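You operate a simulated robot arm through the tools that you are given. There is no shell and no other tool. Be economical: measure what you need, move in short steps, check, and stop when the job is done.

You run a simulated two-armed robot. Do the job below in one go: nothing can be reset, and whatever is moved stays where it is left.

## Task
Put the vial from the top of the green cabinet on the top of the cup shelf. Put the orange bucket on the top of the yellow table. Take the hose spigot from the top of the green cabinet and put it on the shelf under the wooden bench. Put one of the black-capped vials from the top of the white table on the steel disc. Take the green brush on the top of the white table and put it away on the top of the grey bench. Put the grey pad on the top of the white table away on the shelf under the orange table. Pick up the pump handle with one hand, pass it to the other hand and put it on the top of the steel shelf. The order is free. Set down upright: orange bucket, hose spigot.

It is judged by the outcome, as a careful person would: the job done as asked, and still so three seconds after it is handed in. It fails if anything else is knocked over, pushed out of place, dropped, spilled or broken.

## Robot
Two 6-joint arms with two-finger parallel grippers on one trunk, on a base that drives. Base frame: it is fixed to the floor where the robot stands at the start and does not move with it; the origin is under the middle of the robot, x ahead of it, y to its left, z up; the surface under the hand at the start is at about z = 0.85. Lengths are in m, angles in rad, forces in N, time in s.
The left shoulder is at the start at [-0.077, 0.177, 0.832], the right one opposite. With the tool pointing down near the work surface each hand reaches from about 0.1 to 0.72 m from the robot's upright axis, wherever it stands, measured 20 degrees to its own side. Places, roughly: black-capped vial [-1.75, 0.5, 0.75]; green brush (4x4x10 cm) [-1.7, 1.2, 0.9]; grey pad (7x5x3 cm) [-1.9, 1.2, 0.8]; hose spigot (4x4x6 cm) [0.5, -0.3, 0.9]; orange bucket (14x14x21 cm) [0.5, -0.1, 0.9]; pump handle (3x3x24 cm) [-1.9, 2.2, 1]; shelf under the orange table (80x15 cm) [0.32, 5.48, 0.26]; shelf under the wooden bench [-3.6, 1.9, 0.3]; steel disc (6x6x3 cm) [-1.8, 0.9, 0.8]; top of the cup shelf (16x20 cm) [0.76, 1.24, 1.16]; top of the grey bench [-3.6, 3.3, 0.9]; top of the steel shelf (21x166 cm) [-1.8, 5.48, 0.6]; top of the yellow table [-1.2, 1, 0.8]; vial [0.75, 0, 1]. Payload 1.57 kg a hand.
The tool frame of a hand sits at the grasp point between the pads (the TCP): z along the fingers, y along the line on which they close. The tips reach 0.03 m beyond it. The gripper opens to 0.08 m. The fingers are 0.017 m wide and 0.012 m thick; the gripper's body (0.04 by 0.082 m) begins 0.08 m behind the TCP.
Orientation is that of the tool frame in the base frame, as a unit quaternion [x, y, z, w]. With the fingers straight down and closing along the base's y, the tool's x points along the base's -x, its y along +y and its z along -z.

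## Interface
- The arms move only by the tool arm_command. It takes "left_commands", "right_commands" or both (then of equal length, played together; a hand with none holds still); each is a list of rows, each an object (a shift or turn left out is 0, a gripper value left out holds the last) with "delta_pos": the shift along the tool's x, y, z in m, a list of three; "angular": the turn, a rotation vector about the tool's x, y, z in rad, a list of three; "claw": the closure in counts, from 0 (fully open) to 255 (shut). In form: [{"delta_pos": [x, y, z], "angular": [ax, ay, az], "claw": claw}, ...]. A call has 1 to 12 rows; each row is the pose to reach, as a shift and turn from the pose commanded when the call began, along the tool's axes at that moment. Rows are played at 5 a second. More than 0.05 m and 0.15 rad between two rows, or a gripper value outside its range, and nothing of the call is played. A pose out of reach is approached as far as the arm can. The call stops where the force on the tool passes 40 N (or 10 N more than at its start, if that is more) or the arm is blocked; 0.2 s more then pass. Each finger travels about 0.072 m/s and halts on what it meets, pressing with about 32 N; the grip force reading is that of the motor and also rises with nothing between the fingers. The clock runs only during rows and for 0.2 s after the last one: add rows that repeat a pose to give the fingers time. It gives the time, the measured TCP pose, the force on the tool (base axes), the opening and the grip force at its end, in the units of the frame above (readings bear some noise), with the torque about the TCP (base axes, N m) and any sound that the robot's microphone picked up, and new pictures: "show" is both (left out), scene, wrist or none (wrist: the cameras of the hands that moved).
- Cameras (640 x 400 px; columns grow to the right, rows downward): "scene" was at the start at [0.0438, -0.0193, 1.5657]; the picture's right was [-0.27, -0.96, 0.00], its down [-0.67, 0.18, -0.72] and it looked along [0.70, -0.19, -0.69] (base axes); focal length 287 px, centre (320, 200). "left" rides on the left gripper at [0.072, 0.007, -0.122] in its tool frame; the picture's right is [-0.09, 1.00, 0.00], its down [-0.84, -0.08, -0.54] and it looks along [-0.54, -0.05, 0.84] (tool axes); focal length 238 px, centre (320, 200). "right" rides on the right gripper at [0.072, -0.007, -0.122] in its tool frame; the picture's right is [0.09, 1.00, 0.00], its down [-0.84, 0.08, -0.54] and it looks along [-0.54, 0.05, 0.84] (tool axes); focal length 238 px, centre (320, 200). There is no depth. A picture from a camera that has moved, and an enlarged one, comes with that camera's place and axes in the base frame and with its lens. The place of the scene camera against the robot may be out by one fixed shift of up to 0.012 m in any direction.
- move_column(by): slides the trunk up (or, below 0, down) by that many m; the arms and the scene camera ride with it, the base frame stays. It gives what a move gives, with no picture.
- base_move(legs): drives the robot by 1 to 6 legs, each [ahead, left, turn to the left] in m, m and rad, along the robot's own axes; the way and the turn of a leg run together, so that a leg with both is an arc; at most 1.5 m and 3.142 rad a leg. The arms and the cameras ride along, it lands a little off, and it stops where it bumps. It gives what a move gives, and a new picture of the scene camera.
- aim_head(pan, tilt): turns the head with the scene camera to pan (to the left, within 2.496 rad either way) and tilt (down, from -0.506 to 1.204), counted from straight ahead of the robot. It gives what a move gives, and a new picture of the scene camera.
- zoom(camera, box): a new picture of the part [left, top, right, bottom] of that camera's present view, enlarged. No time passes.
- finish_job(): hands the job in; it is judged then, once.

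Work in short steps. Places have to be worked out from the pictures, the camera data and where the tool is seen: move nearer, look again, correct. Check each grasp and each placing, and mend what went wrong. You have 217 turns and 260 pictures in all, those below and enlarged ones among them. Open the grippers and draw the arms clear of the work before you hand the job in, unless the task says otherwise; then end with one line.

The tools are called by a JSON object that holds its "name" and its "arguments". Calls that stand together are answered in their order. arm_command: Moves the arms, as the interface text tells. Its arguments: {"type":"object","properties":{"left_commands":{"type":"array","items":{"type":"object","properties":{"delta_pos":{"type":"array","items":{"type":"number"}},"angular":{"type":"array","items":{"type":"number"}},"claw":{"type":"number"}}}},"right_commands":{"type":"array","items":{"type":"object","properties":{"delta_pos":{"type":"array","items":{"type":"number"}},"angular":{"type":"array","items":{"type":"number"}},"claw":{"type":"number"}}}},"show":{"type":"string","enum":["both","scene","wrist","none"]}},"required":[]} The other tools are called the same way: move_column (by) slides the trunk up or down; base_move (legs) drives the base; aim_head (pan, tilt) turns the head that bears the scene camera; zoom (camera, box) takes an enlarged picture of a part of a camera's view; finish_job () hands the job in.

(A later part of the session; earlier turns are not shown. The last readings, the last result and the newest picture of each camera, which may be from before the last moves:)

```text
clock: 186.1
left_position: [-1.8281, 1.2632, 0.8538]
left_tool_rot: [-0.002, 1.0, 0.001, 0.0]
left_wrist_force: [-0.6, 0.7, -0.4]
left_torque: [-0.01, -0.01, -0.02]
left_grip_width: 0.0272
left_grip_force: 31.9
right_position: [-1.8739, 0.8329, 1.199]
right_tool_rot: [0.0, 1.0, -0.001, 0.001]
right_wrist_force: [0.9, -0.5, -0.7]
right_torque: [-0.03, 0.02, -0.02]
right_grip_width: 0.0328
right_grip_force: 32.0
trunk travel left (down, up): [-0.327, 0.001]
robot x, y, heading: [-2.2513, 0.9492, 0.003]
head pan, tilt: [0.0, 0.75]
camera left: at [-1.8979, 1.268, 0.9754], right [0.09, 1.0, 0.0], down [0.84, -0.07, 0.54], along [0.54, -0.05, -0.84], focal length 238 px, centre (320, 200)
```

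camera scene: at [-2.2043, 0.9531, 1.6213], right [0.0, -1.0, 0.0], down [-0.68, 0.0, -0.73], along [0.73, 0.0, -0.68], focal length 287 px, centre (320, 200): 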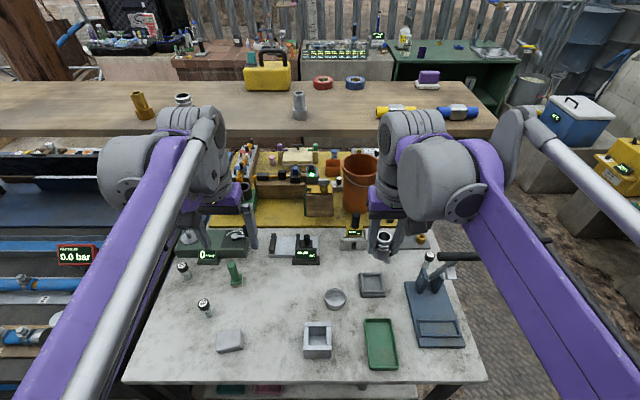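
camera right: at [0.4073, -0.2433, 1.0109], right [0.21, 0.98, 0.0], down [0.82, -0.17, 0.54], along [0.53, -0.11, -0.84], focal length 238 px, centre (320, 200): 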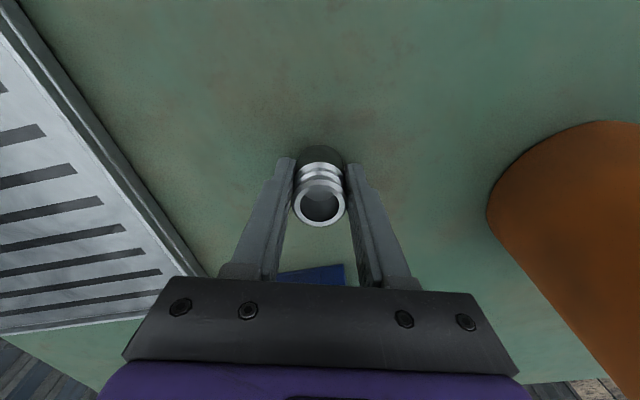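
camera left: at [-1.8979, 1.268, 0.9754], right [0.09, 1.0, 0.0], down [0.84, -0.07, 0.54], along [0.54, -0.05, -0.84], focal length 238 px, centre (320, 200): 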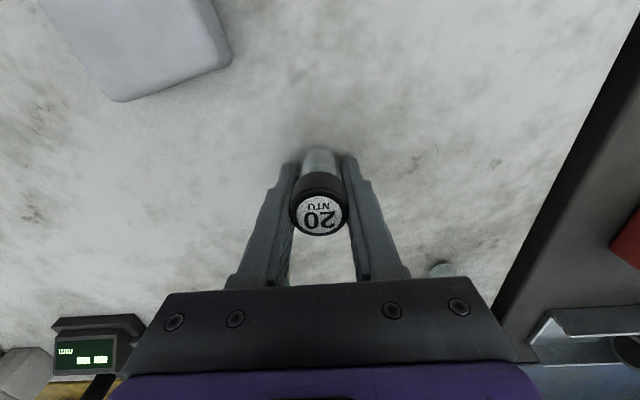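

Vial held. Swing the right hand (spigot) aside, and carry the vial up and toward the disc (≈(−1.79,0.904)).

{"name": "arm_command", "arguments": {"left_commands": [{"delta_pos": [0, 0, -0.05]}, {"delta_pos": [0, 0, -0.1]}, {"delta_pos": [0, 0, -0.14]}, {"delta_pos": [-0.005, -0.045, -0.14]}, {"delta_pos": [-0.01, -0.09, -0.14]}, {"delta_pos": [-0.015, -0.135, -0.14]}, {"delta_pos": [-0.02, -0.18, -0.14]}, {"delta_pos": [-0.025, -0.225, -0.14]}, {"delta_pos": [-0.03, -0.27, -0.14]}, {"delta_pos": [-0.035, -0.315, -0.14]}, {"delta_pos": [-0.037, -0.358, -0.14]}, {"delta_pos": [-0.037, -0.358, -0.14]}], "right_commands": [{"delta_pos": [0.02, -0.04, 0]}, {"delta_pos": [0.04, -0.08, 0]}, {"delta_pos": [0.06, -0.12, 0]}, {"delta_pos": [0.08, -0.16, 0]}, {"delta_pos": [0.1, -0.2, 0]}, {"delta_pos": [0.1, -0.2, 0]}, {"delta_pos": [0.1, -0.2, 0]}, {"delta_pos": [0.1, -0.2, 0]}, {"delta_pos": [0.1, -0.2, 0]}, {"delta_pos": [0.1, -0.2, 0]}, {"delta_pos": [0.1, -0.2, 0]}, {"delta_pos": [0.1, -0.2, 0]}], "show": "both"}}

```text
clock: 188.7
left_position: [-1.7884, 0.9021, 0.9938]
left_tool_rot: [-0.003, 1.0, 0.001, 0.0]
left_wrist_force: [0.3, 0.5, -0.2]
left_torque: [-0.03, 0.0, -0.03]
left_grip_width: 0.0272
left_grip_force: 32.2
right_position: [-1.9735, 0.6336, 1.2005]
right_tool_rot: [0.0, 1.0, 0.0, 0.001]
right_wrist_force: [0.7, 0.6, -1.0]
right_torque: [-0.02, 0.05, -0.01]
right_grip_width: 0.033
right_grip_force: 32.0
trunk travel left (down, up): [-0.327, 0.001]
robot x, y, heading: [-2.2453, 0.9497, 0.004]
head pan, tilt: [0.0, 0.75]
camera scene: at [-2.2036, 0.9539, 1.6215], right [0.0, -1.0, 0.0], down [-0.68, 0.0, -0.73], along [0.73, 0.0, -0.68], focal length 287 px, centre (320, 200)
camera right: at [-2.0453, 0.6266, 1.323], right [-0.09, 1.0, 0.0], down [0.84, 0.08, 0.54], along [0.54, 0.05, -0.84], focal length 238 px, centre (320, 200)
camera left: at [-1.8596, 0.9082, 1.1158], right [0.09, 1.0, 0.0], down [0.84, -0.07, 0.54], along [0.54, -0.05, -0.84], focal length 238 px, centre (320, 200)
```

scene: 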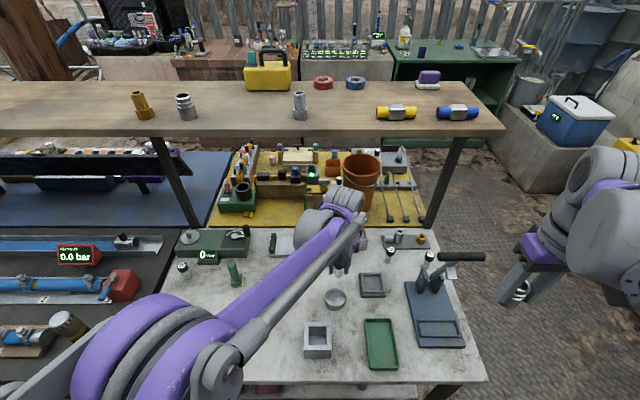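
right: 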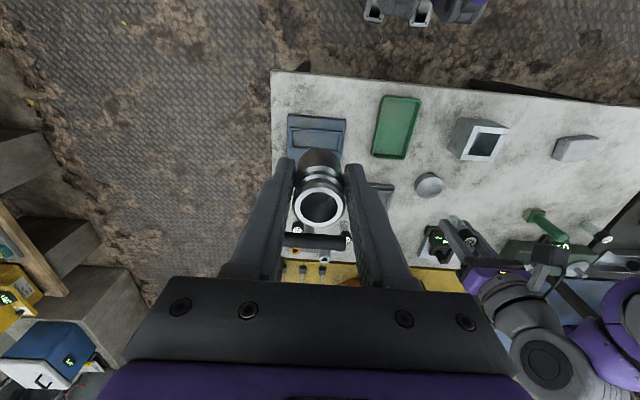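
left: 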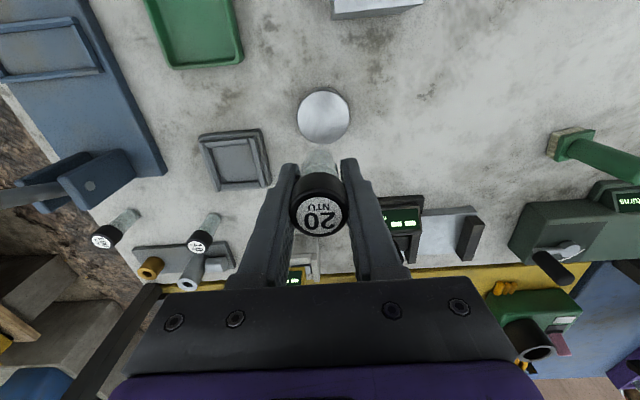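

Disc at (−1.795,0.905). Centre over it and lower near contact.

{"name": "arm_command", "arguments": {"left_commands": [{"delta_pos": [0.007, 0.003, 0]}, {"delta_pos": [0.007, 0.003, 0.04]}, {"delta_pos": [0.007, 0.003, 0.08]}, {"delta_pos": [0.007, 0.003, 0.1]}, {"delta_pos": [0.007, 0.003, 0.1]}], "show": "wrist"}}

```text
clock: 189.9
left_position: [-1.7955, 0.9068, 0.8926]
left_tool_rot: [-0.002, 1.0, 0.0, 0.0]
left_wrist_force: [0.2, 0.3, -0.7]
left_torque: [0.0, -0.01, 0.01]
left_grip_width: 0.0274
left_grip_force: 32.5
right_position: [-1.9737, 0.633, 1.2021]
right_tool_rot: [0.0, 1.0, 0.0, 0.001]
right_wrist_force: [0.3, 0.3, -0.8]
right_torque: [0.02, 0.04, 0.0]
right_grip_width: 0.033
right_grip_force: 31.9
trunk travel left (down, up): [-0.327, 0.001]
robot x, y, heading: [-2.246, 0.9464, -0.002]
head pan, tilt: [0.0, 0.75]
camera left: at [-1.8659, 0.9118, 1.0145], right [0.09, 1.0, 0.0], down [0.84, -0.07, 0.54], along [0.54, -0.05, -0.84], focal length 238 px, centre (320, 200)
```

left: 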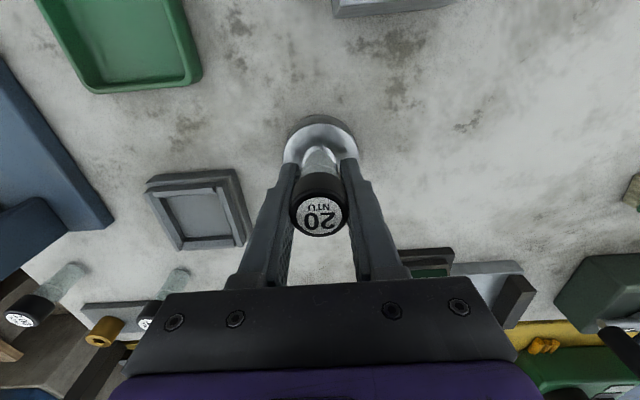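

{"name": "arm_command", "arguments": {"left_commands": [{"delta_pos": [0, 0, 0.005]}, {"delta_pos": [0, 0, 0.01]}, {"delta_pos": [0, 0, 0.01]}], "show": "none"}}

```text
clock: 190.7
left_position: [-1.795, 0.9066, 0.8841]
left_tool_rot: [-0.002, 1.0, 0.001, 0.0]
left_wrist_force: [0.0, -1.2, -0.8]
left_torque: [-0.01, -0.03, 0.0]
left_grip_width: 0.0272
left_grip_force: 32.1
right_position: [-1.9736, 0.6326, 1.2011]
right_tool_rot: [0.0, 1.0, 0.0, 0.001]
right_wrist_force: [-0.2, 0.0, -0.6]
right_torque: [-0.03, 0.01, 0.0]
right_grip_width: 0.0328
right_grip_force: 32.1
trunk travel left (down, up): [-0.327, 0.001]
robot x, y, heading: [-2.2453, 0.9516, 0.003]
head pan, tilt: [0.0, 0.75]
```

{"name": "arm_command", "arguments": {"left_commands": [{"delta_pos": [0, 0, 0.003]}, {"delta_pos": [0, 0, 0.006]}, {"delta_pos": [0, 0, 0.006]}], "show": "none"}}

```text
clock: 191.5
left_position: [-1.796, 0.9068, 0.8783]
left_tool_rot: [-0.002, 1.0, 0.0, 0.0]
left_wrist_force: [0.1, 0.3, 0.0]
left_torque: [0.04, 0.02, 0.0]
left_grip_width: 0.0272
left_grip_force: 31.5
right_position: [-1.9744, 0.6331, 1.2002]
right_tool_rot: [0.0, 1.0, 0.001, 0.001]
right_wrist_force: [-0.4, -0.2, -1.6]
right_torque: [-0.03, 0.01, -0.01]
right_grip_width: 0.033
right_grip_force: 32.1
trunk travel left (down, up): [-0.327, 0.001]
robot x, y, heading: [-2.2472, 0.9529, -0.002]
head pan, tilt: [0.0, 0.75]
```

No contact yet (disc thinner than 3 cm); continue gently.

{"name": "arm_command", "arguments": {"left_commands": [{"delta_pos": [0, 0, 0.003]}, {"delta_pos": [0, 0, 0.006]}, {"delta_pos": [0, 0, 0.006]}], "show": "wrist"}}

```text
clock: 192.3
left_position: [-1.7965, 0.9057, 0.8736]
left_tool_rot: [-0.002, 1.0, 0.001, 0.001]
left_wrist_force: [1.1, 0.5, 31.7]
left_torque: [-0.05, 0.11, 0.01]
left_grip_width: 0.0272
left_grip_force: 32.1
right_position: [-1.975, 0.6319, 1.2018]
right_tool_rot: [0.0, 1.0, 0.0, 0.001]
right_wrist_force: [0.1, -0.3, -0.8]
right_torque: [0.01, 0.0, 0.01]
right_grip_width: 0.0328
right_grip_force: 31.8
trunk travel left (down, up): [-0.327, 0.001]
robot x, y, heading: [-2.2433, 0.9489, 0.003]
head pan, tilt: [0.0, 0.75]
stopped in row 3 (left hand): the force on the tool passed its limit at 42 N (the readings are from after the stop); the commanded pose is now the measured one
camera left: at [-1.868, 0.9117, 0.9954], right [0.09, 1.0, 0.0], down [0.84, -0.07, 0.54], along [0.54, -0.05, -0.84], focal length 238 px, centre (320, 200)
```

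left: 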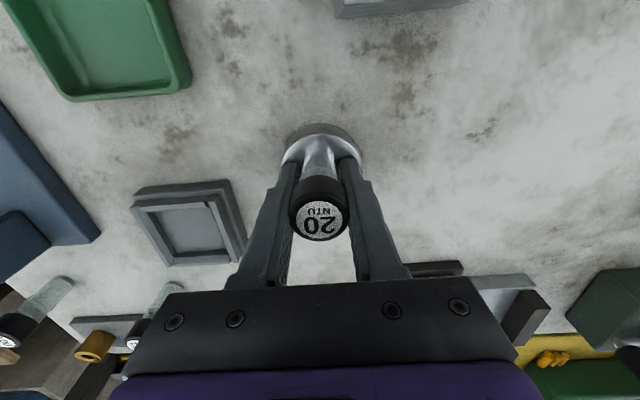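

Vial seated. Ease off, open, rise.

{"name": "arm_command", "arguments": {"left_commands": [{"delta_pos": [0, 0, -0.001]}, {"delta_pos": [0, 0, -0.001], "claw": 100}, {"delta_pos": [0, 0, -0.001], "claw": 60}, {"delta_pos": [0, 0, -0.001], "claw": 60}, {"delta_pos": [0, 0, -0.04], "claw": 60}, {"delta_pos": [0, 0, -0.08], "claw": 60}, {"delta_pos": [0, 0, -0.12], "claw": 0}], "show": "wrist"}}

```text
clock: 193.9
left_position: [-1.7953, 0.9071, 0.9923]
left_tool_rot: [-0.002, 1.0, 0.001, 0.0]
left_wrist_force: [0.1, 0.2, 0.0]
left_torque: [0.01, -0.04, 0.0]
left_grip_width: 0.0799
left_grip_force: 0.1
right_position: [-1.9739, 0.634, 1.2022]
right_tool_rot: [0.001, 1.0, 0.0, 0.001]
right_wrist_force: [-0.8, 0.9, -1.2]
right_torque: [0.0, -0.03, -0.01]
right_grip_width: 0.0327
right_grip_force: 32.1
trunk travel left (down, up): [-0.327, 0.001]
robot x, y, heading: [-2.2517, 0.9493, -0.006]
head pan, tilt: [0.0, 0.75]
camera left: at [-1.8672, 0.9125, 1.1141], right [0.09, 1.0, 0.0], down [0.84, -0.07, 0.54], along [0.54, -0.05, -0.84], focal length 238 px, centre (320, 200)
```

left: 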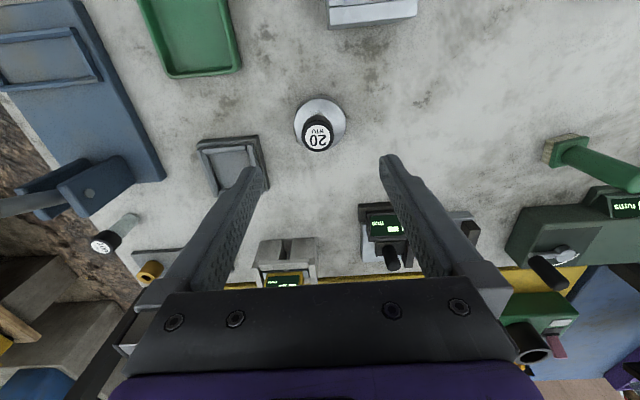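

Vial stands on the disc. Now move the left hand above the brush (~(−1.728,1.205)).

{"name": "arm_command", "arguments": {"left_commands": [{"delta_pos": [0, 0.04, -0.02]}, {"delta_pos": [-0.01, 0.085, -0.02]}, {"delta_pos": [-0.02, 0.13, -0.02]}, {"delta_pos": [-0.03, 0.175, -0.02]}, {"delta_pos": [-0.04, 0.22, -0.02]}, {"delta_pos": [-0.055, 0.26, -0.02]}, {"delta_pos": [-0.067, 0.298, -0.02]}, {"delta_pos": [-0.067, 0.298, -0.01]}], "show": "wrist"}}

```text
clock: 195.7
left_position: [-1.7294, 1.2041, 1.0033]
left_tool_rot: [-0.002, 1.0, 0.001, 0.0]
left_wrist_force: [-0.5, 0.2, 1.1]
left_torque: [0.04, -0.02, -0.01]
left_grip_width: 0.08
left_grip_force: 0.0
right_position: [-1.9744, 0.6322, 1.2022]
right_tool_rot: [0.0, 1.0, 0.0, 0.001]
right_wrist_force: [0.4, -0.6, -0.8]
right_torque: [0.03, 0.0, 0.01]
right_grip_width: 0.0327
right_grip_force: 32.4
trunk travel left (down, up): [-0.327, 0.001]
robot x, y, heading: [-2.2496, 0.9468, -0.0]
head pan, tilt: [0.0, 0.75]
camera left: at [-1.8006, 1.2095, 1.1251], right [0.09, 1.0, 0.0], down [0.84, -0.08, 0.54], along [0.54, -0.05, -0.84], focal length 238 px, centre (320, 200)
```

left: 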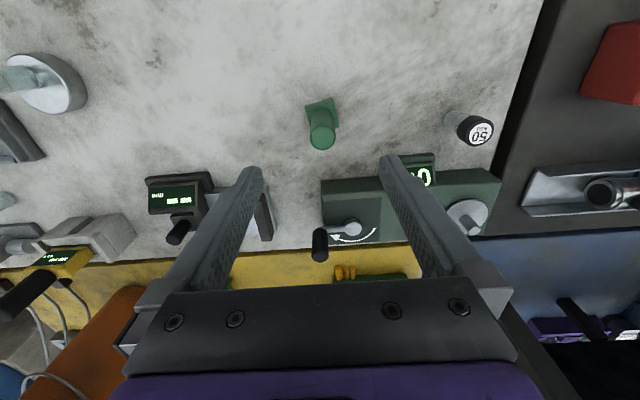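

Aligned over the brush handle. Descend and grip.

{"name": "arm_command", "arguments": {"left_commands": [{"delta_pos": [0.002, 0.001, 0.04]}, {"delta_pos": [0.002, 0.001, 0.08]}, {"delta_pos": [0.002, 0.001, 0.12]}, {"delta_pos": [0.002, 0.001, 0.12], "claw": 255}, {"delta_pos": [0.002, 0.001, 0.12], "claw": 255}, {"delta_pos": [0.002, 0.001, 0.12], "claw": 255}, {"delta_pos": [0.002, 0.001, 0.12], "claw": 255}], "show": "wrist"}}

```text
clock: 197.3
left_position: [-1.7324, 1.2057, 0.8831]
left_tool_rot: [-0.002, 1.0, 0.0, 0.0]
left_wrist_force: [-0.5, 0.1, -0.4]
left_torque: [-0.01, 0.01, 0.02]
left_grip_width: 0.0225
left_grip_force: 31.9
right_position: [-1.9739, 0.6331, 1.2003]
right_tool_rot: [0.0, 1.0, 0.001, 0.001]
right_wrist_force: [0.1, 0.5, -1.5]
right_torque: [0.02, -0.02, -0.01]
right_grip_width: 0.0328
right_grip_force: 32.3
trunk travel left (down, up): [-0.327, 0.001]
robot x, y, heading: [-2.2477, 0.9468, 0.002]
head pan, tilt: [0.0, 0.75]
camera left: at [-1.8041, 1.2109, 1.0055], right [0.09, 1.0, 0.0], down [0.84, -0.07, 0.54], along [0.54, -0.05, -0.84], focal length 238 px, centre (320, 200)
```

left: 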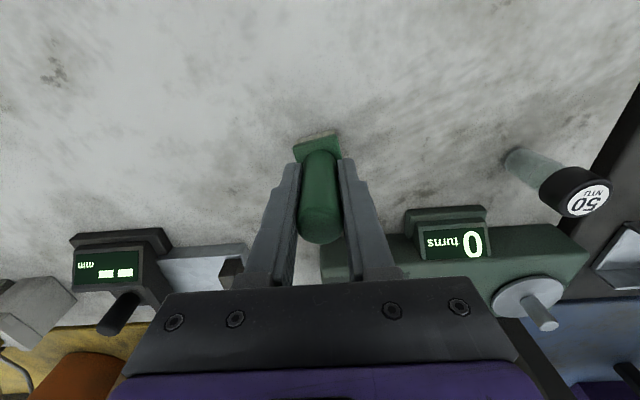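

Brush held. Lift and draw back; bring right hand back to its stow too.

{"name": "arm_command", "arguments": {"left_commands": [{"delta_pos": [0, 0, -0.05]}, {"delta_pos": [0, 0, -0.1]}, {"delta_pos": [0.04, -0.02, -0.12]}, {"delta_pos": [0.08, -0.04, -0.14]}, {"delta_pos": [0.12, -0.06, -0.16]}, {"delta_pos": [0.14, -0.08, -0.2]}, {"delta_pos": [0.14, -0.08, -0.25]}, {"delta_pos": [0.14, -0.08, -0.3]}, {"delta_pos": [0.14, -0.08, -0.3]}], "right_commands": [{"delta_pos": [0, 0.02, 0]}, {"delta_pos": [0, 0.05, 0]}, {"delta_pos": [0, 0.08, 0]}, {"delta_pos": [0, 0.11, 0]}, {"delta_pos": [0, 0.14, 0]}, {"delta_pos": [0, 0.16, 0]}, {"delta_pos": [0, 0.16, 0]}, {"delta_pos": [0, 0.16, 0]}, {"delta_pos": [0, 0.16, 0]}], "show": "none"}}

{"name": "base_move", "arguments": {"legs": [[-0.3, 0.0, 0], [0, 0, 1.57]]}}

{"name": "aim_head", "arguments": {"pan": 1.2, "tilt": 0.7}}

```text
clock: 199.3
left_position: [-1.8719, 1.1255, 1.1817]
left_tool_rot: [-0.002, 1.0, 0.0, 0.001]
left_wrist_force: [-0.5, 0.4, -0.9]
left_torque: [-0.01, -0.01, -0.02]
left_grip_width: 0.0224
left_grip_force: 31.7
right_position: [-1.9742, 0.7922, 1.2032]
right_tool_rot: [0.0, 1.0, 0.0, 0.001]
right_wrist_force: [-0.1, 0.0, -0.8]
right_torque: [0.0, 0.01, -0.02]
right_grip_width: 0.0328
right_grip_force: 32.0
trunk travel left (down, up): [-0.327, 0.001]
robot x, y, heading: [-2.2466, 0.948, -0.004]
head pan, tilt: [0.0, 0.75]
```

```text
clock: 205.3
left_position: [-2.7474, 1.3197, 1.1821]
left_tool_rot: [0.722, -0.692, 0.0, 0.001]
left_wrist_force: [0.0, -0.6, -1.5]
left_torque: [-0.02, 0.03, -0.02]
left_grip_width: 0.0224
left_grip_force: 32.0
right_position: [-2.4091, 1.2303, 1.2022]
right_tool_rot: [0.721, -0.693, 0.0, 0.0]
right_wrist_force: [-0.2, 0.0, -1.8]
right_torque: [-0.03, 0.02, 0.02]
right_grip_width: 0.0327
right_grip_force: 32.0
trunk travel left (down, up): [-0.327, 0.001]
robot x, y, heading: [-2.5581, 0.9486, 1.605]
head pan, tilt: [0.0, 0.75]
camera scene: at [-2.5534, 0.9922, 1.6215], right [1.0, 0.04, 0.0], down [0.03, -0.68, -0.73], along [-0.03, 0.73, -0.68], focal length 287 px, centre (320, 200)
```

scene: 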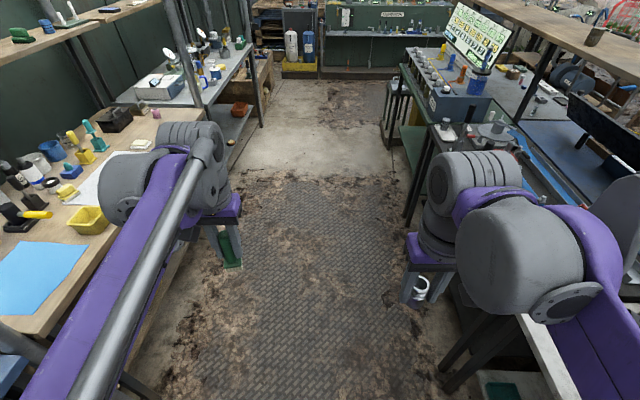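

```text
clock: 206.7
left_position: [-2.7469, 1.3206, 1.1834]
left_tool_rot: [0.721, -0.692, 0.0, 0.001]
left_wrist_force: [-0.3, -0.2, 0.3]
left_torque: [0.01, 0.03, 0.0]
left_grip_width: 0.0224
left_grip_force: 31.9
right_position: [-2.4095, 1.2302, 1.2027]
right_tool_rot: [0.72, -0.693, -0.001, 0.0]
right_wrist_force: [0.0, -0.2, -1.3]
right_torque: [0.0, 0.01, -0.01]
right_grip_width: 0.0328
right_grip_force: 32.1
trunk travel left (down, up): [-0.327, 0.001]
robot x, y, heading: [-2.5549, 0.9536, 1.61]
head pan, tilt: [1.201, 0.7]
camera scene: at [-2.6305, 0.937, 1.6257], right [0.33, 0.95, 0.0], down [0.61, -0.21, -0.76], along [-0.72, 0.25, -0.64], focal length 287 px, centre (320, 200)
```

scene: 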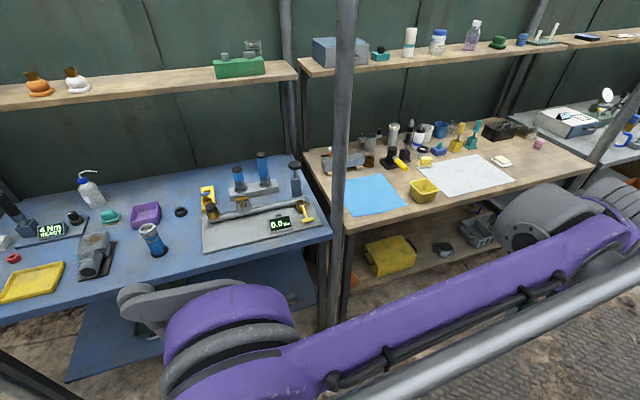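

Wooden bench spans y≈1.25–2.66, front x≈−3.34. Drive up to y≈1.8, face it, and lower the trunk to see the under-shelf.

{"name": "base_move", "arguments": {"legs": [[0.85, 0.0, 0], [0, 0, 1.53]]}}

{"name": "move_column", "arguments": {"by": -0.25}}

{"name": "aim_head", "arguments": {"pan": 0.0, "tilt": 0.7}}

```text
clock: 215.1
left_position: [-2.9666, 1.6238, 1.1829]
left_tool_rot: [1.0, 0.019, 0.001, 0.0]
left_wrist_force: [0.3, 0.4, 0.0]
left_torque: [0.02, 0.0, -0.03]
left_grip_width: 0.0225
left_grip_force: 32.4
right_position: [-2.8768, 1.959, 1.2035]
right_tool_rot: [1.0, 0.016, 0.0, 0.001]
right_wrist_force: [0.1, -0.3, -1.5]
right_torque: [-0.01, -0.05, -0.02]
right_grip_width: 0.0328
right_grip_force: 32.1
trunk travel left (down, up): [-0.327, 0.001]
robot x, y, heading: [-2.5918, 1.811, -3.106]
head pan, tilt: [1.201, 0.7]
camera scene: at [-2.5756, 1.734, 1.6257], right [-0.94, 0.33, 0.0], down [0.21, 0.61, -0.76], along [-0.25, -0.72, -0.64], focal length 287 px, centre (320, 200)
```

scene: 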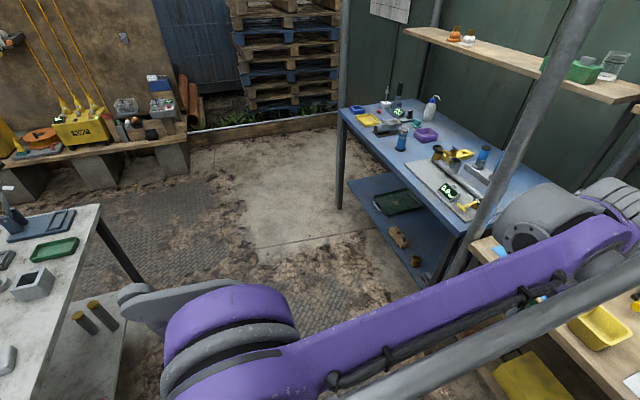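

```text
clock: 217.7
left_position: [-2.9664, 1.6233, 0.934]
left_tool_rot: [1.0, 0.02, 0.0, 0.001]
left_wrist_force: [-0.1, 0.3, -0.4]
left_torque: [0.02, 0.0, 0.0]
left_grip_width: 0.0226
left_grip_force: 32.5
right_position: [-2.8764, 1.959, 0.9519]
right_tool_rot: [1.0, 0.016, -0.001, 0.0]
right_wrist_force: [-0.2, 0.7, -1.3]
right_torque: [-0.01, -0.03, 0.01]
right_grip_width: 0.0329
right_grip_force: 31.7
trunk travel left (down, up): [-0.077, 0.251]
robot x, y, heading: [-2.5959, 1.8136, -3.109]
head pan, tilt: [1.201, 0.7]
```

```text
clock: 219.1
left_position: [-2.967, 1.6228, 0.9318]
left_tool_rot: [1.0, 0.018, 0.0, 0.002]
left_wrist_force: [0.1, 0.0, -1.3]
left_torque: [-0.01, 0.0, 0.0]
left_grip_width: 0.0225
left_grip_force: 31.9
right_position: [-2.8768, 1.9587, 0.9509]
right_tool_rot: [1.0, 0.017, -0.001, 0.0]
right_wrist_force: [-0.1, 0.0, -1.3]
right_torque: [0.03, 0.0, 0.01]
right_grip_width: 0.0327
right_grip_force: 32.4
trunk travel left (down, up): [-0.077, 0.251]
robot x, y, heading: [-2.5972, 1.8106, -3.106]
head pan, tilt: [0.0, 0.7]
camera scene: at [-2.6645, 1.8102, 1.3669], right [-0.03, 1.0, 0.0], down [0.64, 0.02, -0.76], along [-0.76, -0.03, -0.64], focal length 287 px, centre (320, 200)
```

scene: 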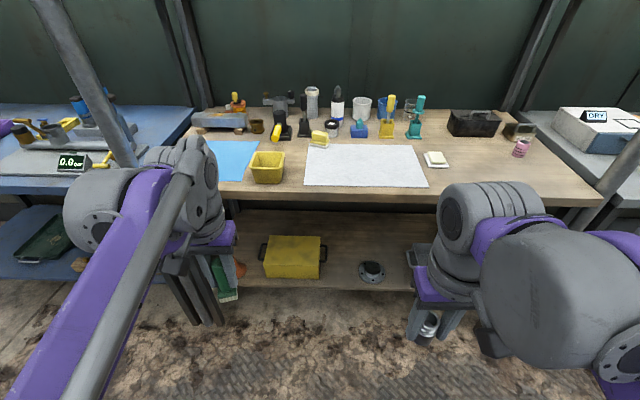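

Free spot on the shelf between the yellow box and the pot, ≈(−3.41,1.88). Lower trunk and drive closer.

{"name": "move_column", "arguments": {"by": -0.07}}

{"name": "base_move", "arguments": {"legs": [[0.2, 0.0, -0.03]]}}

{"name": "zoom", "arguments": {"camera": "right", "box": [0, 0, 640, 400]}}

```text
clock: 220.1
left_position: [-2.965, 1.6237, 0.8633]
left_tool_rot: [1.0, 0.018, 0.0, 0.001]
left_wrist_force: [-0.6, -0.2, -0.1]
left_torque: [-0.01, 0.01, 0.02]
left_grip_width: 0.0225
left_grip_force: 32.6
right_position: [-2.876, 1.9603, 0.8825]
right_tool_rot: [1.0, 0.016, -0.001, 0.001]
right_wrist_force: [-0.2, 0.6, -1.9]
right_torque: [-0.01, -0.04, -0.02]
right_grip_width: 0.0328
right_grip_force: 31.5
trunk travel left (down, up): [-0.007, 0.321]
robot x, y, heading: [-2.5974, 1.8115, -3.109]
head pan, tilt: [0.0, 0.7]
```

```text
clock: 221.7
left_position: [-3.1702, 1.6286, 0.8627]
left_tool_rot: [1.0, 0.006, 0.0, 0.001]
left_wrist_force: [-0.2, 0.4, -0.3]
left_torque: [0.01, -0.01, -0.01]
left_grip_width: 0.0224
left_grip_force: 31.6
right_position: [-3.0721, 1.9627, 0.8824]
right_tool_rot: [1.0, 0.003, 0.0, 0.0]
right_wrist_force: [-0.5, 0.3, -1.4]
right_torque: [-0.02, -0.03, 0.01]
right_grip_width: 0.0328
right_grip_force: 32.0
trunk travel left (down, up): [-0.007, 0.321]
robot x, y, heading: [-2.7948, 1.8101, -3.132]
head pan, tilt: [0.0, 0.7]
camera scene: at [-2.8845, 1.8083, 1.2977], right [-0.01, 1.0, 0.0], down [0.64, 0.0, -0.76], along [-0.76, 0.0, -0.64], focal length 287 px, centre (320, 200)
```

scene: 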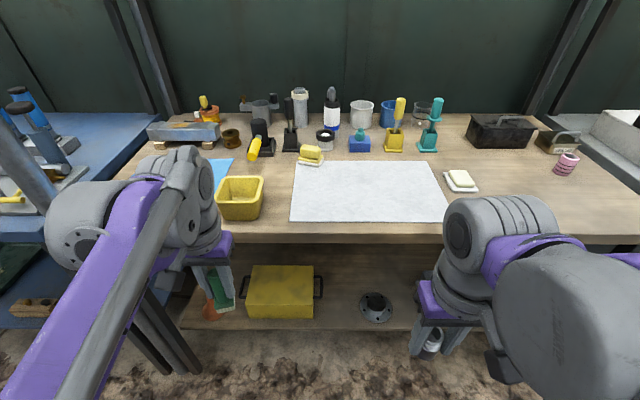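

```text
1.00 times, centred on (320, 200) of right (not enlarged: the box is as wide or as high as the picture)
camera zoom: at [-2.9993, 1.9706, 1.0034], right [0.1, -1.0, 0.0], down [-0.84, -0.08, 0.54], along [-0.54, -0.05, -0.84], focal length 238 px, centre (320, 200)
```

zoom: 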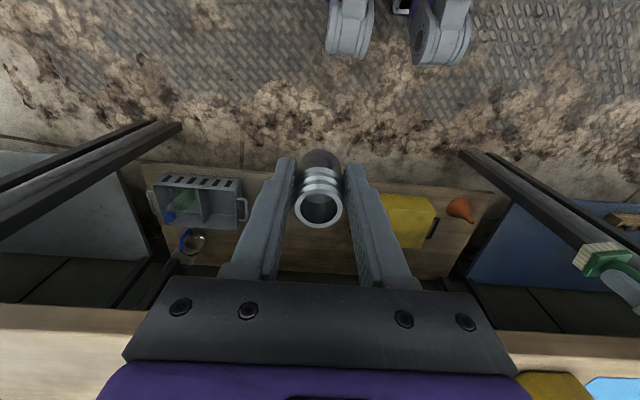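

Lower the right hand outside the bench first, to z≈0.40.

{"name": "arm_command", "arguments": {"right_commands": [{"delta_pos": [0, 0.007, 0.048]}, {"delta_pos": [0, 0.014, 0.096]}, {"delta_pos": [0, 0.021, 0.144]}, {"delta_pos": [0, 0.028, 0.192]}, {"delta_pos": [0, 0.035, 0.24]}, {"delta_pos": [-0.01, 0.042, 0.288]}, {"delta_pos": [-0.02, 0.05, 0.336]}, {"delta_pos": [-0.03, 0.058, 0.384]}, {"delta_pos": [-0.04, 0.066, 0.43]}, {"delta_pos": [-0.05, 0.076, 0.475]}, {"delta_pos": [-0.05, 0.076, 0.475]}], "show": "both"}}

```text
clock: 224.1
left_position: [-3.17, 1.6289, 0.8629]
left_tool_rot: [1.0, 0.005, 0.001, 0.0]
left_wrist_force: [0.2, -0.1, -0.3]
left_torque: [-0.02, -0.01, -0.03]
left_grip_width: 0.0224
left_grip_force: 32.3
right_position: [-3.1219, 1.8892, 0.4042]
right_tool_rot: [1.0, 0.002, 0.0, 0.001]
right_wrist_force: [-0.2, -0.7, -1.5]
right_torque: [-0.01, -0.01, 0.0]
right_grip_width: 0.0329
right_grip_force: 32.1
trunk travel left (down, up): [-0.007, 0.321]
robot x, y, heading: [-2.7944, 1.8044, -3.135]
head pan, tilt: [0.0, 0.7]
camera scene: at [-2.8837, 1.8083, 1.2978], right [-0.01, 1.0, 0.0], down [0.64, 0.0, -0.77], along [-0.76, 0.0, -0.64], focal length 287 px, centre (320, 200)
camera right: at [-3.049, 1.8969, 0.5259], right [0.1, -1.0, 0.0], down [-0.84, -0.08, 0.54], along [-0.54, -0.05, -0.84], focal length 238 px, centre (320, 200)
```

scene: 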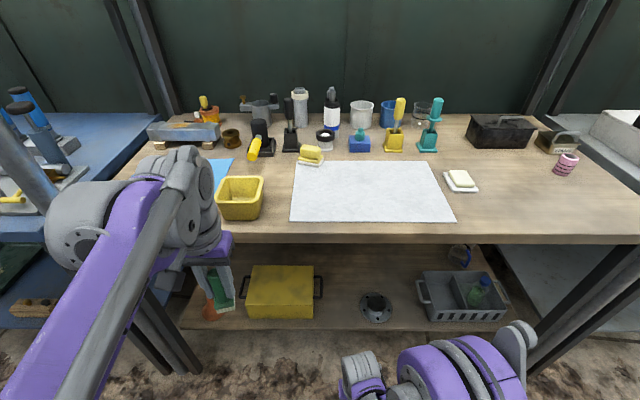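
right: 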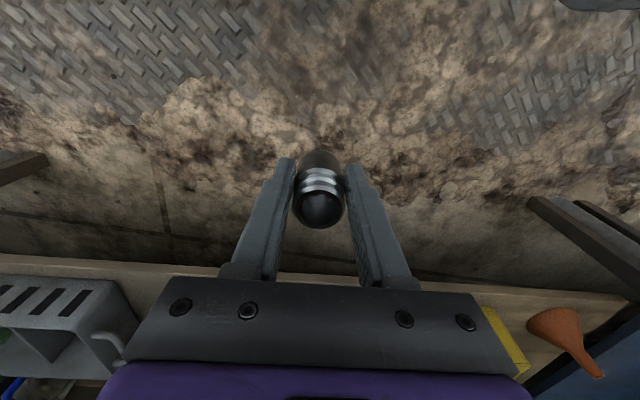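

Advance under the bench toward the spot.

{"name": "arm_command", "arguments": {"right_commands": [{"delta_pos": [-0.045, 0, 0]}, {"delta_pos": [-0.09, 0, 0]}, {"delta_pos": [-0.135, 0, 0]}, {"delta_pos": [-0.18, 0, 0]}, {"delta_pos": [-0.225, 0, 0]}, {"delta_pos": [-0.265, 0, 0]}, {"delta_pos": [-0.295, 0, 0]}, {"delta_pos": [-0.295, 0, 0]}], "show": "both"}}

```text
clock: 225.9
left_position: [-3.171, 1.6287, 0.8636]
left_tool_rot: [1.0, 0.006, -0.001, 0.001]
left_wrist_force: [-0.3, 0.3, -1.1]
left_torque: [-0.01, -0.03, 0.01]
left_grip_width: 0.0225
left_grip_force: 31.6
right_position: [-3.4198, 1.8867, 0.4057]
right_tool_rot: [1.0, 0.003, -0.001, 0.0]
right_wrist_force: [0.0, -0.1, -1.7]
right_torque: [0.02, -0.02, 0.0]
right_grip_width: 0.0327
right_grip_force: 32.1
trunk travel left (down, up): [-0.007, 0.321]
robot x, y, heading: [-2.7965, 1.8031, -3.135]
head pan, tilt: [0.0, 0.7]
camera scene: at [-2.8839, 1.8083, 1.2978], right [-0.01, 1.0, 0.0], down [0.64, 0.0, -0.76], along [-0.76, 0.0, -0.64], focal length 287 px, centre (320, 200)
camera right: at [-3.347, 1.8935, 0.5275], right [0.1, -1.0, 0.0], down [-0.84, -0.08, 0.54], along [-0.54, -0.05, -0.84], focal length 238 px, centre (320, 200)
```

scene: 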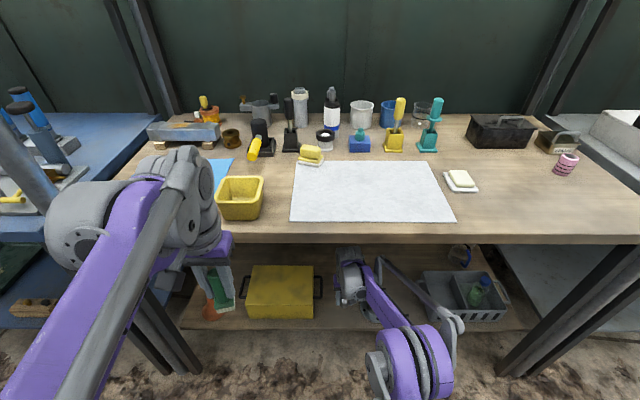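
right: 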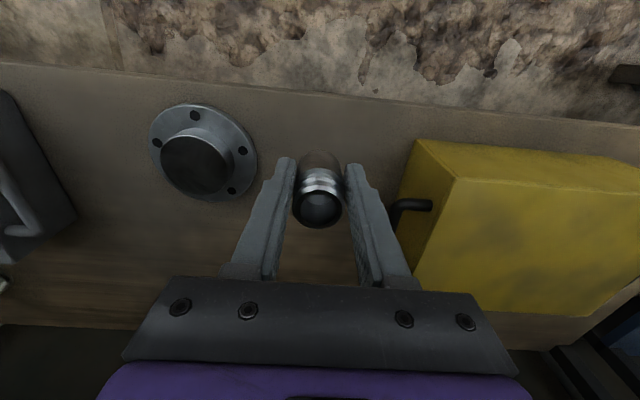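

Well placed between pot and box; I'll open only partially there. Lower with feel.

{"name": "arm_command", "arguments": {"right_commands": [{"delta_pos": [0, -0.006, 0.02]}, {"delta_pos": [0, -0.006, 0.04]}, {"delta_pos": [0, -0.006, 0.052]}, {"delta_pos": [0, -0.006, 0.052]}], "show": "wrist"}}

```text
clock: 226.9
left_position: [-3.1717, 1.6288, 0.8628]
left_tool_rot: [1.0, 0.005, 0.0, 0.001]
left_wrist_force: [0.1, 0.6, -0.3]
left_torque: [-0.01, 0.05, 0.03]
left_grip_width: 0.0224
left_grip_force: 32.1
right_position: [-3.4192, 1.8912, 0.3544]
right_tool_rot: [1.0, 0.002, -0.001, 0.0]
right_wrist_force: [-0.3, -0.1, -1.2]
right_torque: [0.01, -0.02, 0.01]
right_grip_width: 0.0326
right_grip_force: 31.9
trunk travel left (down, up): [-0.007, 0.321]
robot x, y, heading: [-2.7954, 1.8074, -3.133]
head pan, tilt: [0.0, 0.7]
camera right: at [-3.3461, 1.8976, 0.4762], right [0.1, -1.0, 0.0], down [-0.84, -0.08, 0.54], along [-0.54, -0.05, -0.84], focal length 238 px, centre (320, 200)
```

right: 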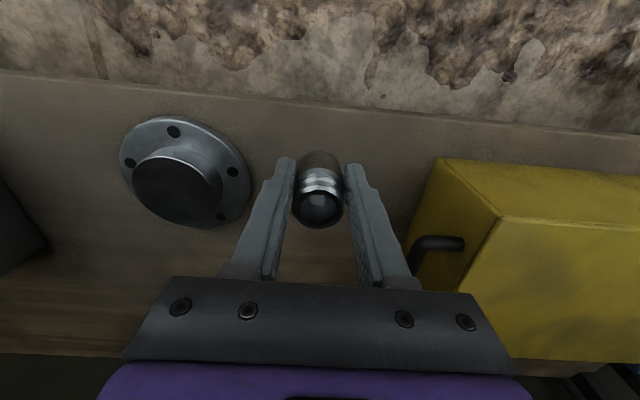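

{"name": "arm_command", "arguments": {"right_commands": [{"delta_pos": [0, 0, 0.005]}, {"delta_pos": [0, 0, 0.01]}, {"delta_pos": [0, 0, 0.014]}, {"delta_pos": [0, 0, 0.017]}, {"delta_pos": [0, 0, 0.02]}], "show": "none"}}

```text
clock: 228.1
left_position: [-3.171, 1.6294, 0.8627]
left_tool_rot: [1.0, 0.005, 0.001, 0.001]
left_wrist_force: [-0.3, -0.1, -0.8]
left_torque: [-0.02, -0.02, 0.0]
left_grip_width: 0.0225
left_grip_force: 32.3
right_position: [-3.4169, 1.8921, 0.3355]
right_tool_rot: [1.0, 0.002, -0.001, 0.0]
right_wrist_force: [0.3, -0.6, -2.2]
right_torque: [0.02, 0.01, 0.03]
right_grip_width: 0.0331
right_grip_force: 32.0
trunk travel left (down, up): [-0.007, 0.321]
robot x, y, heading: [-2.7924, 1.8025, -3.134]
head pan, tilt: [0.0, 0.7]
```

{"name": "arm_command", "arguments": {"right_commands": [{"delta_pos": [0, 0, 0.003]}, {"delta_pos": [0, 0, 0.006]}, {"delta_pos": [0, 0, 0.009]}, {"delta_pos": [0, 0, 0.012]}, {"delta_pos": [0, 0, 0.015]}, {"delta_pos": [0, 0, 0.018]}, {"delta_pos": [0, 0, 0.02]}], "show": "wrist"}}

```text
clock: 229.7
left_position: [-3.1706, 1.6291, 0.8631]
left_tool_rot: [1.0, 0.006, 0.0, 0.0]
left_wrist_force: [0.5, 0.2, -1.3]
left_torque: [-0.02, -0.03, -0.01]
left_grip_width: 0.0226
left_grip_force: 31.4
right_position: [-3.418, 1.8916, 0.3143]
right_tool_rot: [1.0, 0.002, -0.001, 0.0]
right_wrist_force: [-0.2, 0.4, -1.5]
right_torque: [0.0, -0.02, -0.01]
right_grip_width: 0.0326
right_grip_force: 32.0
trunk travel left (down, up): [-0.007, 0.321]
robot x, y, heading: [-2.7922, 1.8032, -3.137]
head pan, tilt: [0.0, 0.7]
camera right: at [-3.3446, 1.8985, 0.4368], right [0.1, -1.0, 0.0], down [-0.84, -0.08, 0.54], along [-0.54, -0.05, -0.84], focal length 238 px, centre (320, 200)
```

right: 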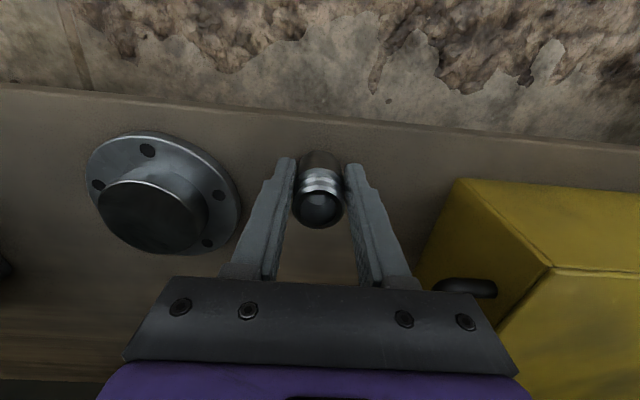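

{"name": "arm_command", "arguments": {"right_commands": [{"delta_pos": [0, 0, 0.005]}, {"delta_pos": [0, 0, 0.01]}, {"delta_pos": [0, 0, 0.014]}, {"delta_pos": [0, 0, 0.017]}, {"delta_pos": [0, 0, 0.02]}, {"delta_pos": [0, 0, 0.023]}, {"delta_pos": [0, 0, 0.026]}, {"delta_pos": [0, 0, 0.029]}, {"delta_pos": [0, 0, 0.032]}], "show": "wrist"}}

```text
clock: 231.6
left_position: [-3.1705, 1.629, 0.8633]
left_tool_rot: [1.0, 0.005, -0.001, 0.001]
left_wrist_force: [1.1, 0.2, -0.2]
left_torque: [0.0, 0.03, -0.01]
left_grip_width: 0.0223
left_grip_force: 31.7
right_position: [-3.4173, 1.8917, 0.2898]
right_tool_rot: [1.0, 0.003, 0.0, 0.0]
right_wrist_force: [6.4, 0.0, 20.2]
right_torque: [-0.07, 0.0, 0.0]
right_grip_width: 0.033
right_grip_force: 32.1
trunk travel left (down, up): [-0.007, 0.321]
robot x, y, heading: [-2.796, 1.8079, -3.138]
head pan, tilt: [0.0, 0.7]
stopped in row 9 (right hand): the force on the tool passed its limit at 44 N (the readings are from after the stop); the commanded pose is now the measured one
camera right: at [-3.3439, 1.8988, 0.4114], right [0.1, -1.0, 0.0], down [-0.84, -0.08, 0.54], along [-0.54, -0.05, -0.84], focal length 238 px, centre (320, 200)
```

right: 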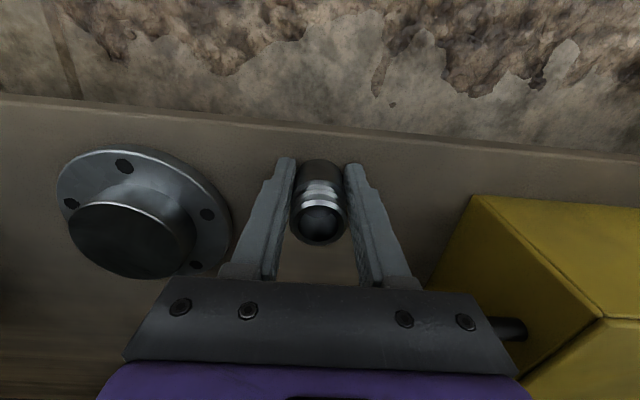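

Seated on the shelf (z≈0.25). Open slightly and rise.

{"name": "arm_command", "arguments": {"right_commands": [{"delta_pos": [0, 0, -0.001]}, {"delta_pos": [0, 0, -0.001], "claw": 110}, {"delta_pos": [0, 0, -0.001], "claw": 110}, {"delta_pos": [0, 0, -0.001], "claw": 110}, {"delta_pos": [0, 0, -0.03], "claw": 110}, {"delta_pos": [0, 0, -0.06], "claw": 110}, {"delta_pos": [0, 0, -0.1], "claw": 110}, {"delta_pos": [0, 0, -0.12], "claw": 110}], "show": "wrist"}}

```text
clock: 233.4
left_position: [-3.1707, 1.6303, 0.8635]
left_tool_rot: [1.0, 0.006, 0.0, 0.001]
left_wrist_force: [0.3, -0.2, -0.1]
left_torque: [0.01, 0.0, 0.0]
left_grip_width: 0.0224
left_grip_force: 31.8
right_position: [-3.4174, 1.8931, 0.4094]
right_tool_rot: [1.0, 0.002, 0.0, 0.0]
right_wrist_force: [0.1, -0.2, 0.9]
right_torque: [-0.03, 0.0, -0.01]
right_grip_width: 0.0456
right_grip_force: 0.0
trunk travel left (down, up): [-0.007, 0.321]
robot x, y, heading: [-2.7947, 1.8054, -3.137]
head pan, tilt: [0.0, 0.7]
camera right: at [-3.3455, 1.8998, 0.5305], right [0.1, -1.0, 0.0], down [-0.84, -0.08, 0.54], along [-0.54, -0.05, -0.84], focal length 238 px, centre (320, 200)
```

right: 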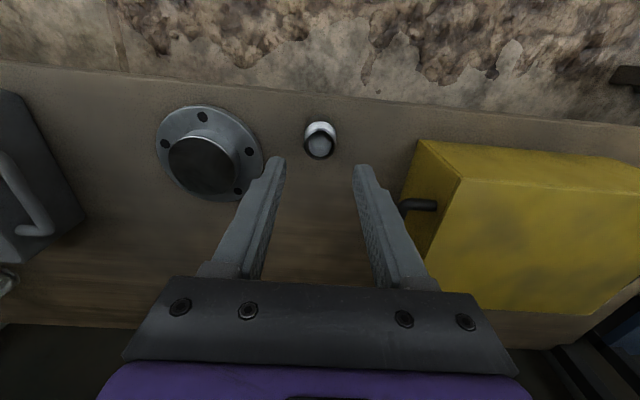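

Spigot stands upright. Withdraw the right hand and raise it.

{"name": "arm_command", "arguments": {"right_commands": [{"delta_pos": [0.045, 0, 0]}, {"delta_pos": [0.09, 0, 0]}, {"delta_pos": [0.135, 0, 0]}, {"delta_pos": [0.18, 0, 0]}, {"delta_pos": [0.225, 0, 0]}, {"delta_pos": [0.27, 0, 0]}, {"delta_pos": [0.3, 0, -0.03]}, {"delta_pos": [0.31, -0.01, -0.075]}, {"delta_pos": [0.32, -0.02, -0.12]}, {"delta_pos": [0.33, -0.03, -0.165]}, {"delta_pos": [0.34, -0.04, -0.21]}, {"delta_pos": [0.35, -0.05, -0.255]}], "show": "none"}}

{"name": "arm_command", "arguments": {"right_commands": [{"delta_pos": [0, 0, -0.045]}, {"delta_pos": [0, 0, -0.09]}, {"delta_pos": [0, 0, -0.135]}, {"delta_pos": [0, 0, -0.18]}, {"delta_pos": [0, 0, -0.2], "claw": 0}], "show": "none"}}

{"name": "base_move", "arguments": {"legs": [[-0.25, 0, 0], [0, -1.35, 0]]}}

{"name": "move_column", "arguments": {"by": 0.3}}

{"name": "aim_head", "arguments": {"pan": 0, "tilt": 0.6}}

```text
clock: 236.0
left_position: [-3.1711, 1.6284, 0.8634]
left_tool_rot: [1.0, 0.005, 0.0, 0.001]
left_wrist_force: [0.3, -1.2, -0.1]
left_torque: [-0.02, 0.0, -0.01]
left_grip_width: 0.0229
left_grip_force: 32.1
right_position: [-3.0668, 1.9458, 0.6604]
right_tool_rot: [1.0, 0.003, -0.001, 0.001]
right_wrist_force: [0.1, 0.6, 0.0]
right_torque: [0.0, -0.04, 0.01]
right_grip_width: 0.0455
right_grip_force: 0.1
trunk travel left (down, up): [-0.007, 0.321]
robot x, y, heading: [-2.7972, 1.8064, -3.135]
head pan, tilt: [0.0, 0.7]
```

```text
clock: 237.2
left_position: [-3.1711, 1.6285, 0.8625]
left_tool_rot: [1.0, 0.005, 0.0, 0.0]
left_wrist_force: [0.1, -0.1, -1.1]
left_torque: [0.02, -0.03, 0.03]
left_grip_width: 0.0227
left_grip_force: 31.7
right_position: [-3.0658, 1.9435, 0.8634]
right_tool_rot: [1.0, 0.003, -0.001, 0.0]
right_wrist_force: [0.4, 0.0, 0.5]
right_torque: [0.03, -0.02, 0.01]
right_grip_width: 0.0799
right_grip_force: 0.0
trunk travel left (down, up): [-0.007, 0.321]
robot x, y, heading: [-2.7951, 1.8071, -3.129]
head pan, tilt: [0.0, 0.7]
```

```text
clock: 250.7
left_position: [-2.9274, 2.9933, 0.8633]
left_tool_rot: [1.0, 0.003, 0.001, 0.001]
left_wrist_force: [-0.7, -0.9, -0.4]
left_torque: [0.01, -0.01, 0.0]
left_grip_width: 0.0225
left_grip_force: 32.4
right_position: [-2.8235, 3.3058, 0.8625]
right_tool_rot: [1.0, 0.001, -0.001, 0.0]
right_wrist_force: [-0.4, -0.3, 0.0]
right_torque: [0.0, 0.0, -0.03]
right_grip_width: 0.0798
right_grip_force: 0.0
trunk travel left (down, up): [-0.007, 0.321]
robot x, y, heading: [-2.5498, 3.1706, -3.136]
head pan, tilt: [0.0, 0.7]
camera scene: at [-2.6401, 3.171, 1.2978], right [0.0, 1.0, 0.0], down [0.64, 0.0, -0.76], along [-0.76, 0.0, -0.64], focal length 287 px, centre (320, 200)
```

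scene: 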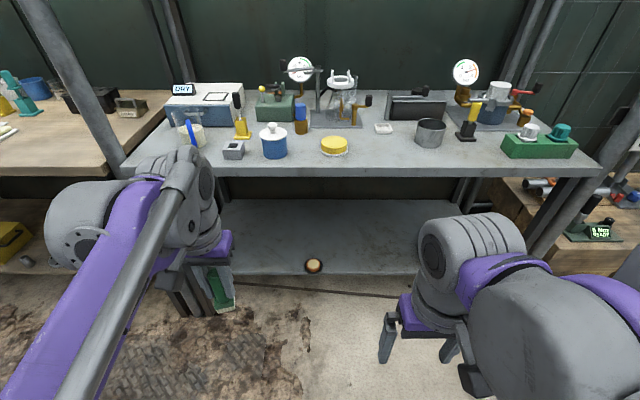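

```text
clock: 253.7
left_position: [-2.9261, 2.9928, 1.162]
left_tool_rot: [1.0, 0.004, 0.0, 0.001]
left_wrist_force: [-0.1, -0.4, -1.5]
left_torque: [0.02, 0.0, 0.02]
left_grip_width: 0.0224
left_grip_force: 32.1
right_position: [-2.8215, 3.3065, 1.163]
right_tool_rot: [1.0, 0.001, -0.001, 0.0]
right_wrist_force: [1.0, -0.1, -0.1]
right_torque: [-0.02, -0.03, 0.01]
right_grip_width: 0.0801
right_grip_force: 0.0
trunk travel left (down, up): [-0.307, 0.021]
robot x, y, heading: [-2.5499, 3.1736, -3.137]
head pan, tilt: [0.0, 0.7]
```

```text
clock: 254.4
left_position: [-2.9278, 2.9939, 1.1615]
left_tool_rot: [1.0, 0.004, 0.0, 0.0]
left_wrist_force: [-0.2, 0.5, -0.5]
left_torque: [-0.01, -0.01, 0.0]
left_grip_width: 0.0226
left_grip_force: 32.3
right_position: [-2.8222, 3.3065, 1.1626]
right_tool_rot: [1.0, 0.0, -0.001, 0.0]
right_wrist_force: [0.4, -0.5, -0.4]
right_torque: [0.0, 0.04, 0.0]
right_grip_width: 0.08
right_grip_force: 0.0
trunk travel left (down, up): [-0.307, 0.021]
robot x, y, heading: [-2.5513, 3.1659, -3.139]
head pan, tilt: [0.0, 0.6]
camera scene: at [-2.592, 3.1711, 1.6151], right [0.0, 1.0, 0.0], down [0.57, 0.0, -0.82], along [-0.82, 0.0, -0.57], focal length 287 px, centre (320, 200)
```

scene: 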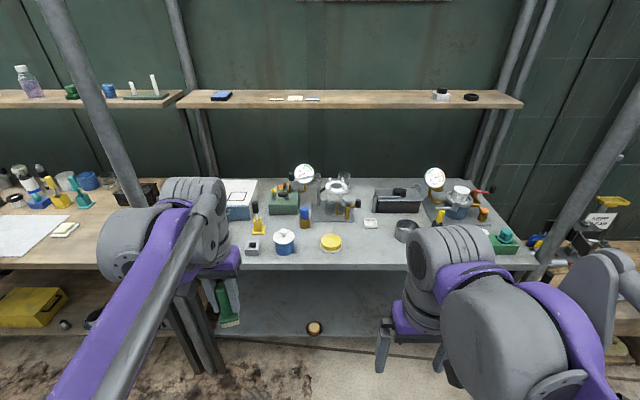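

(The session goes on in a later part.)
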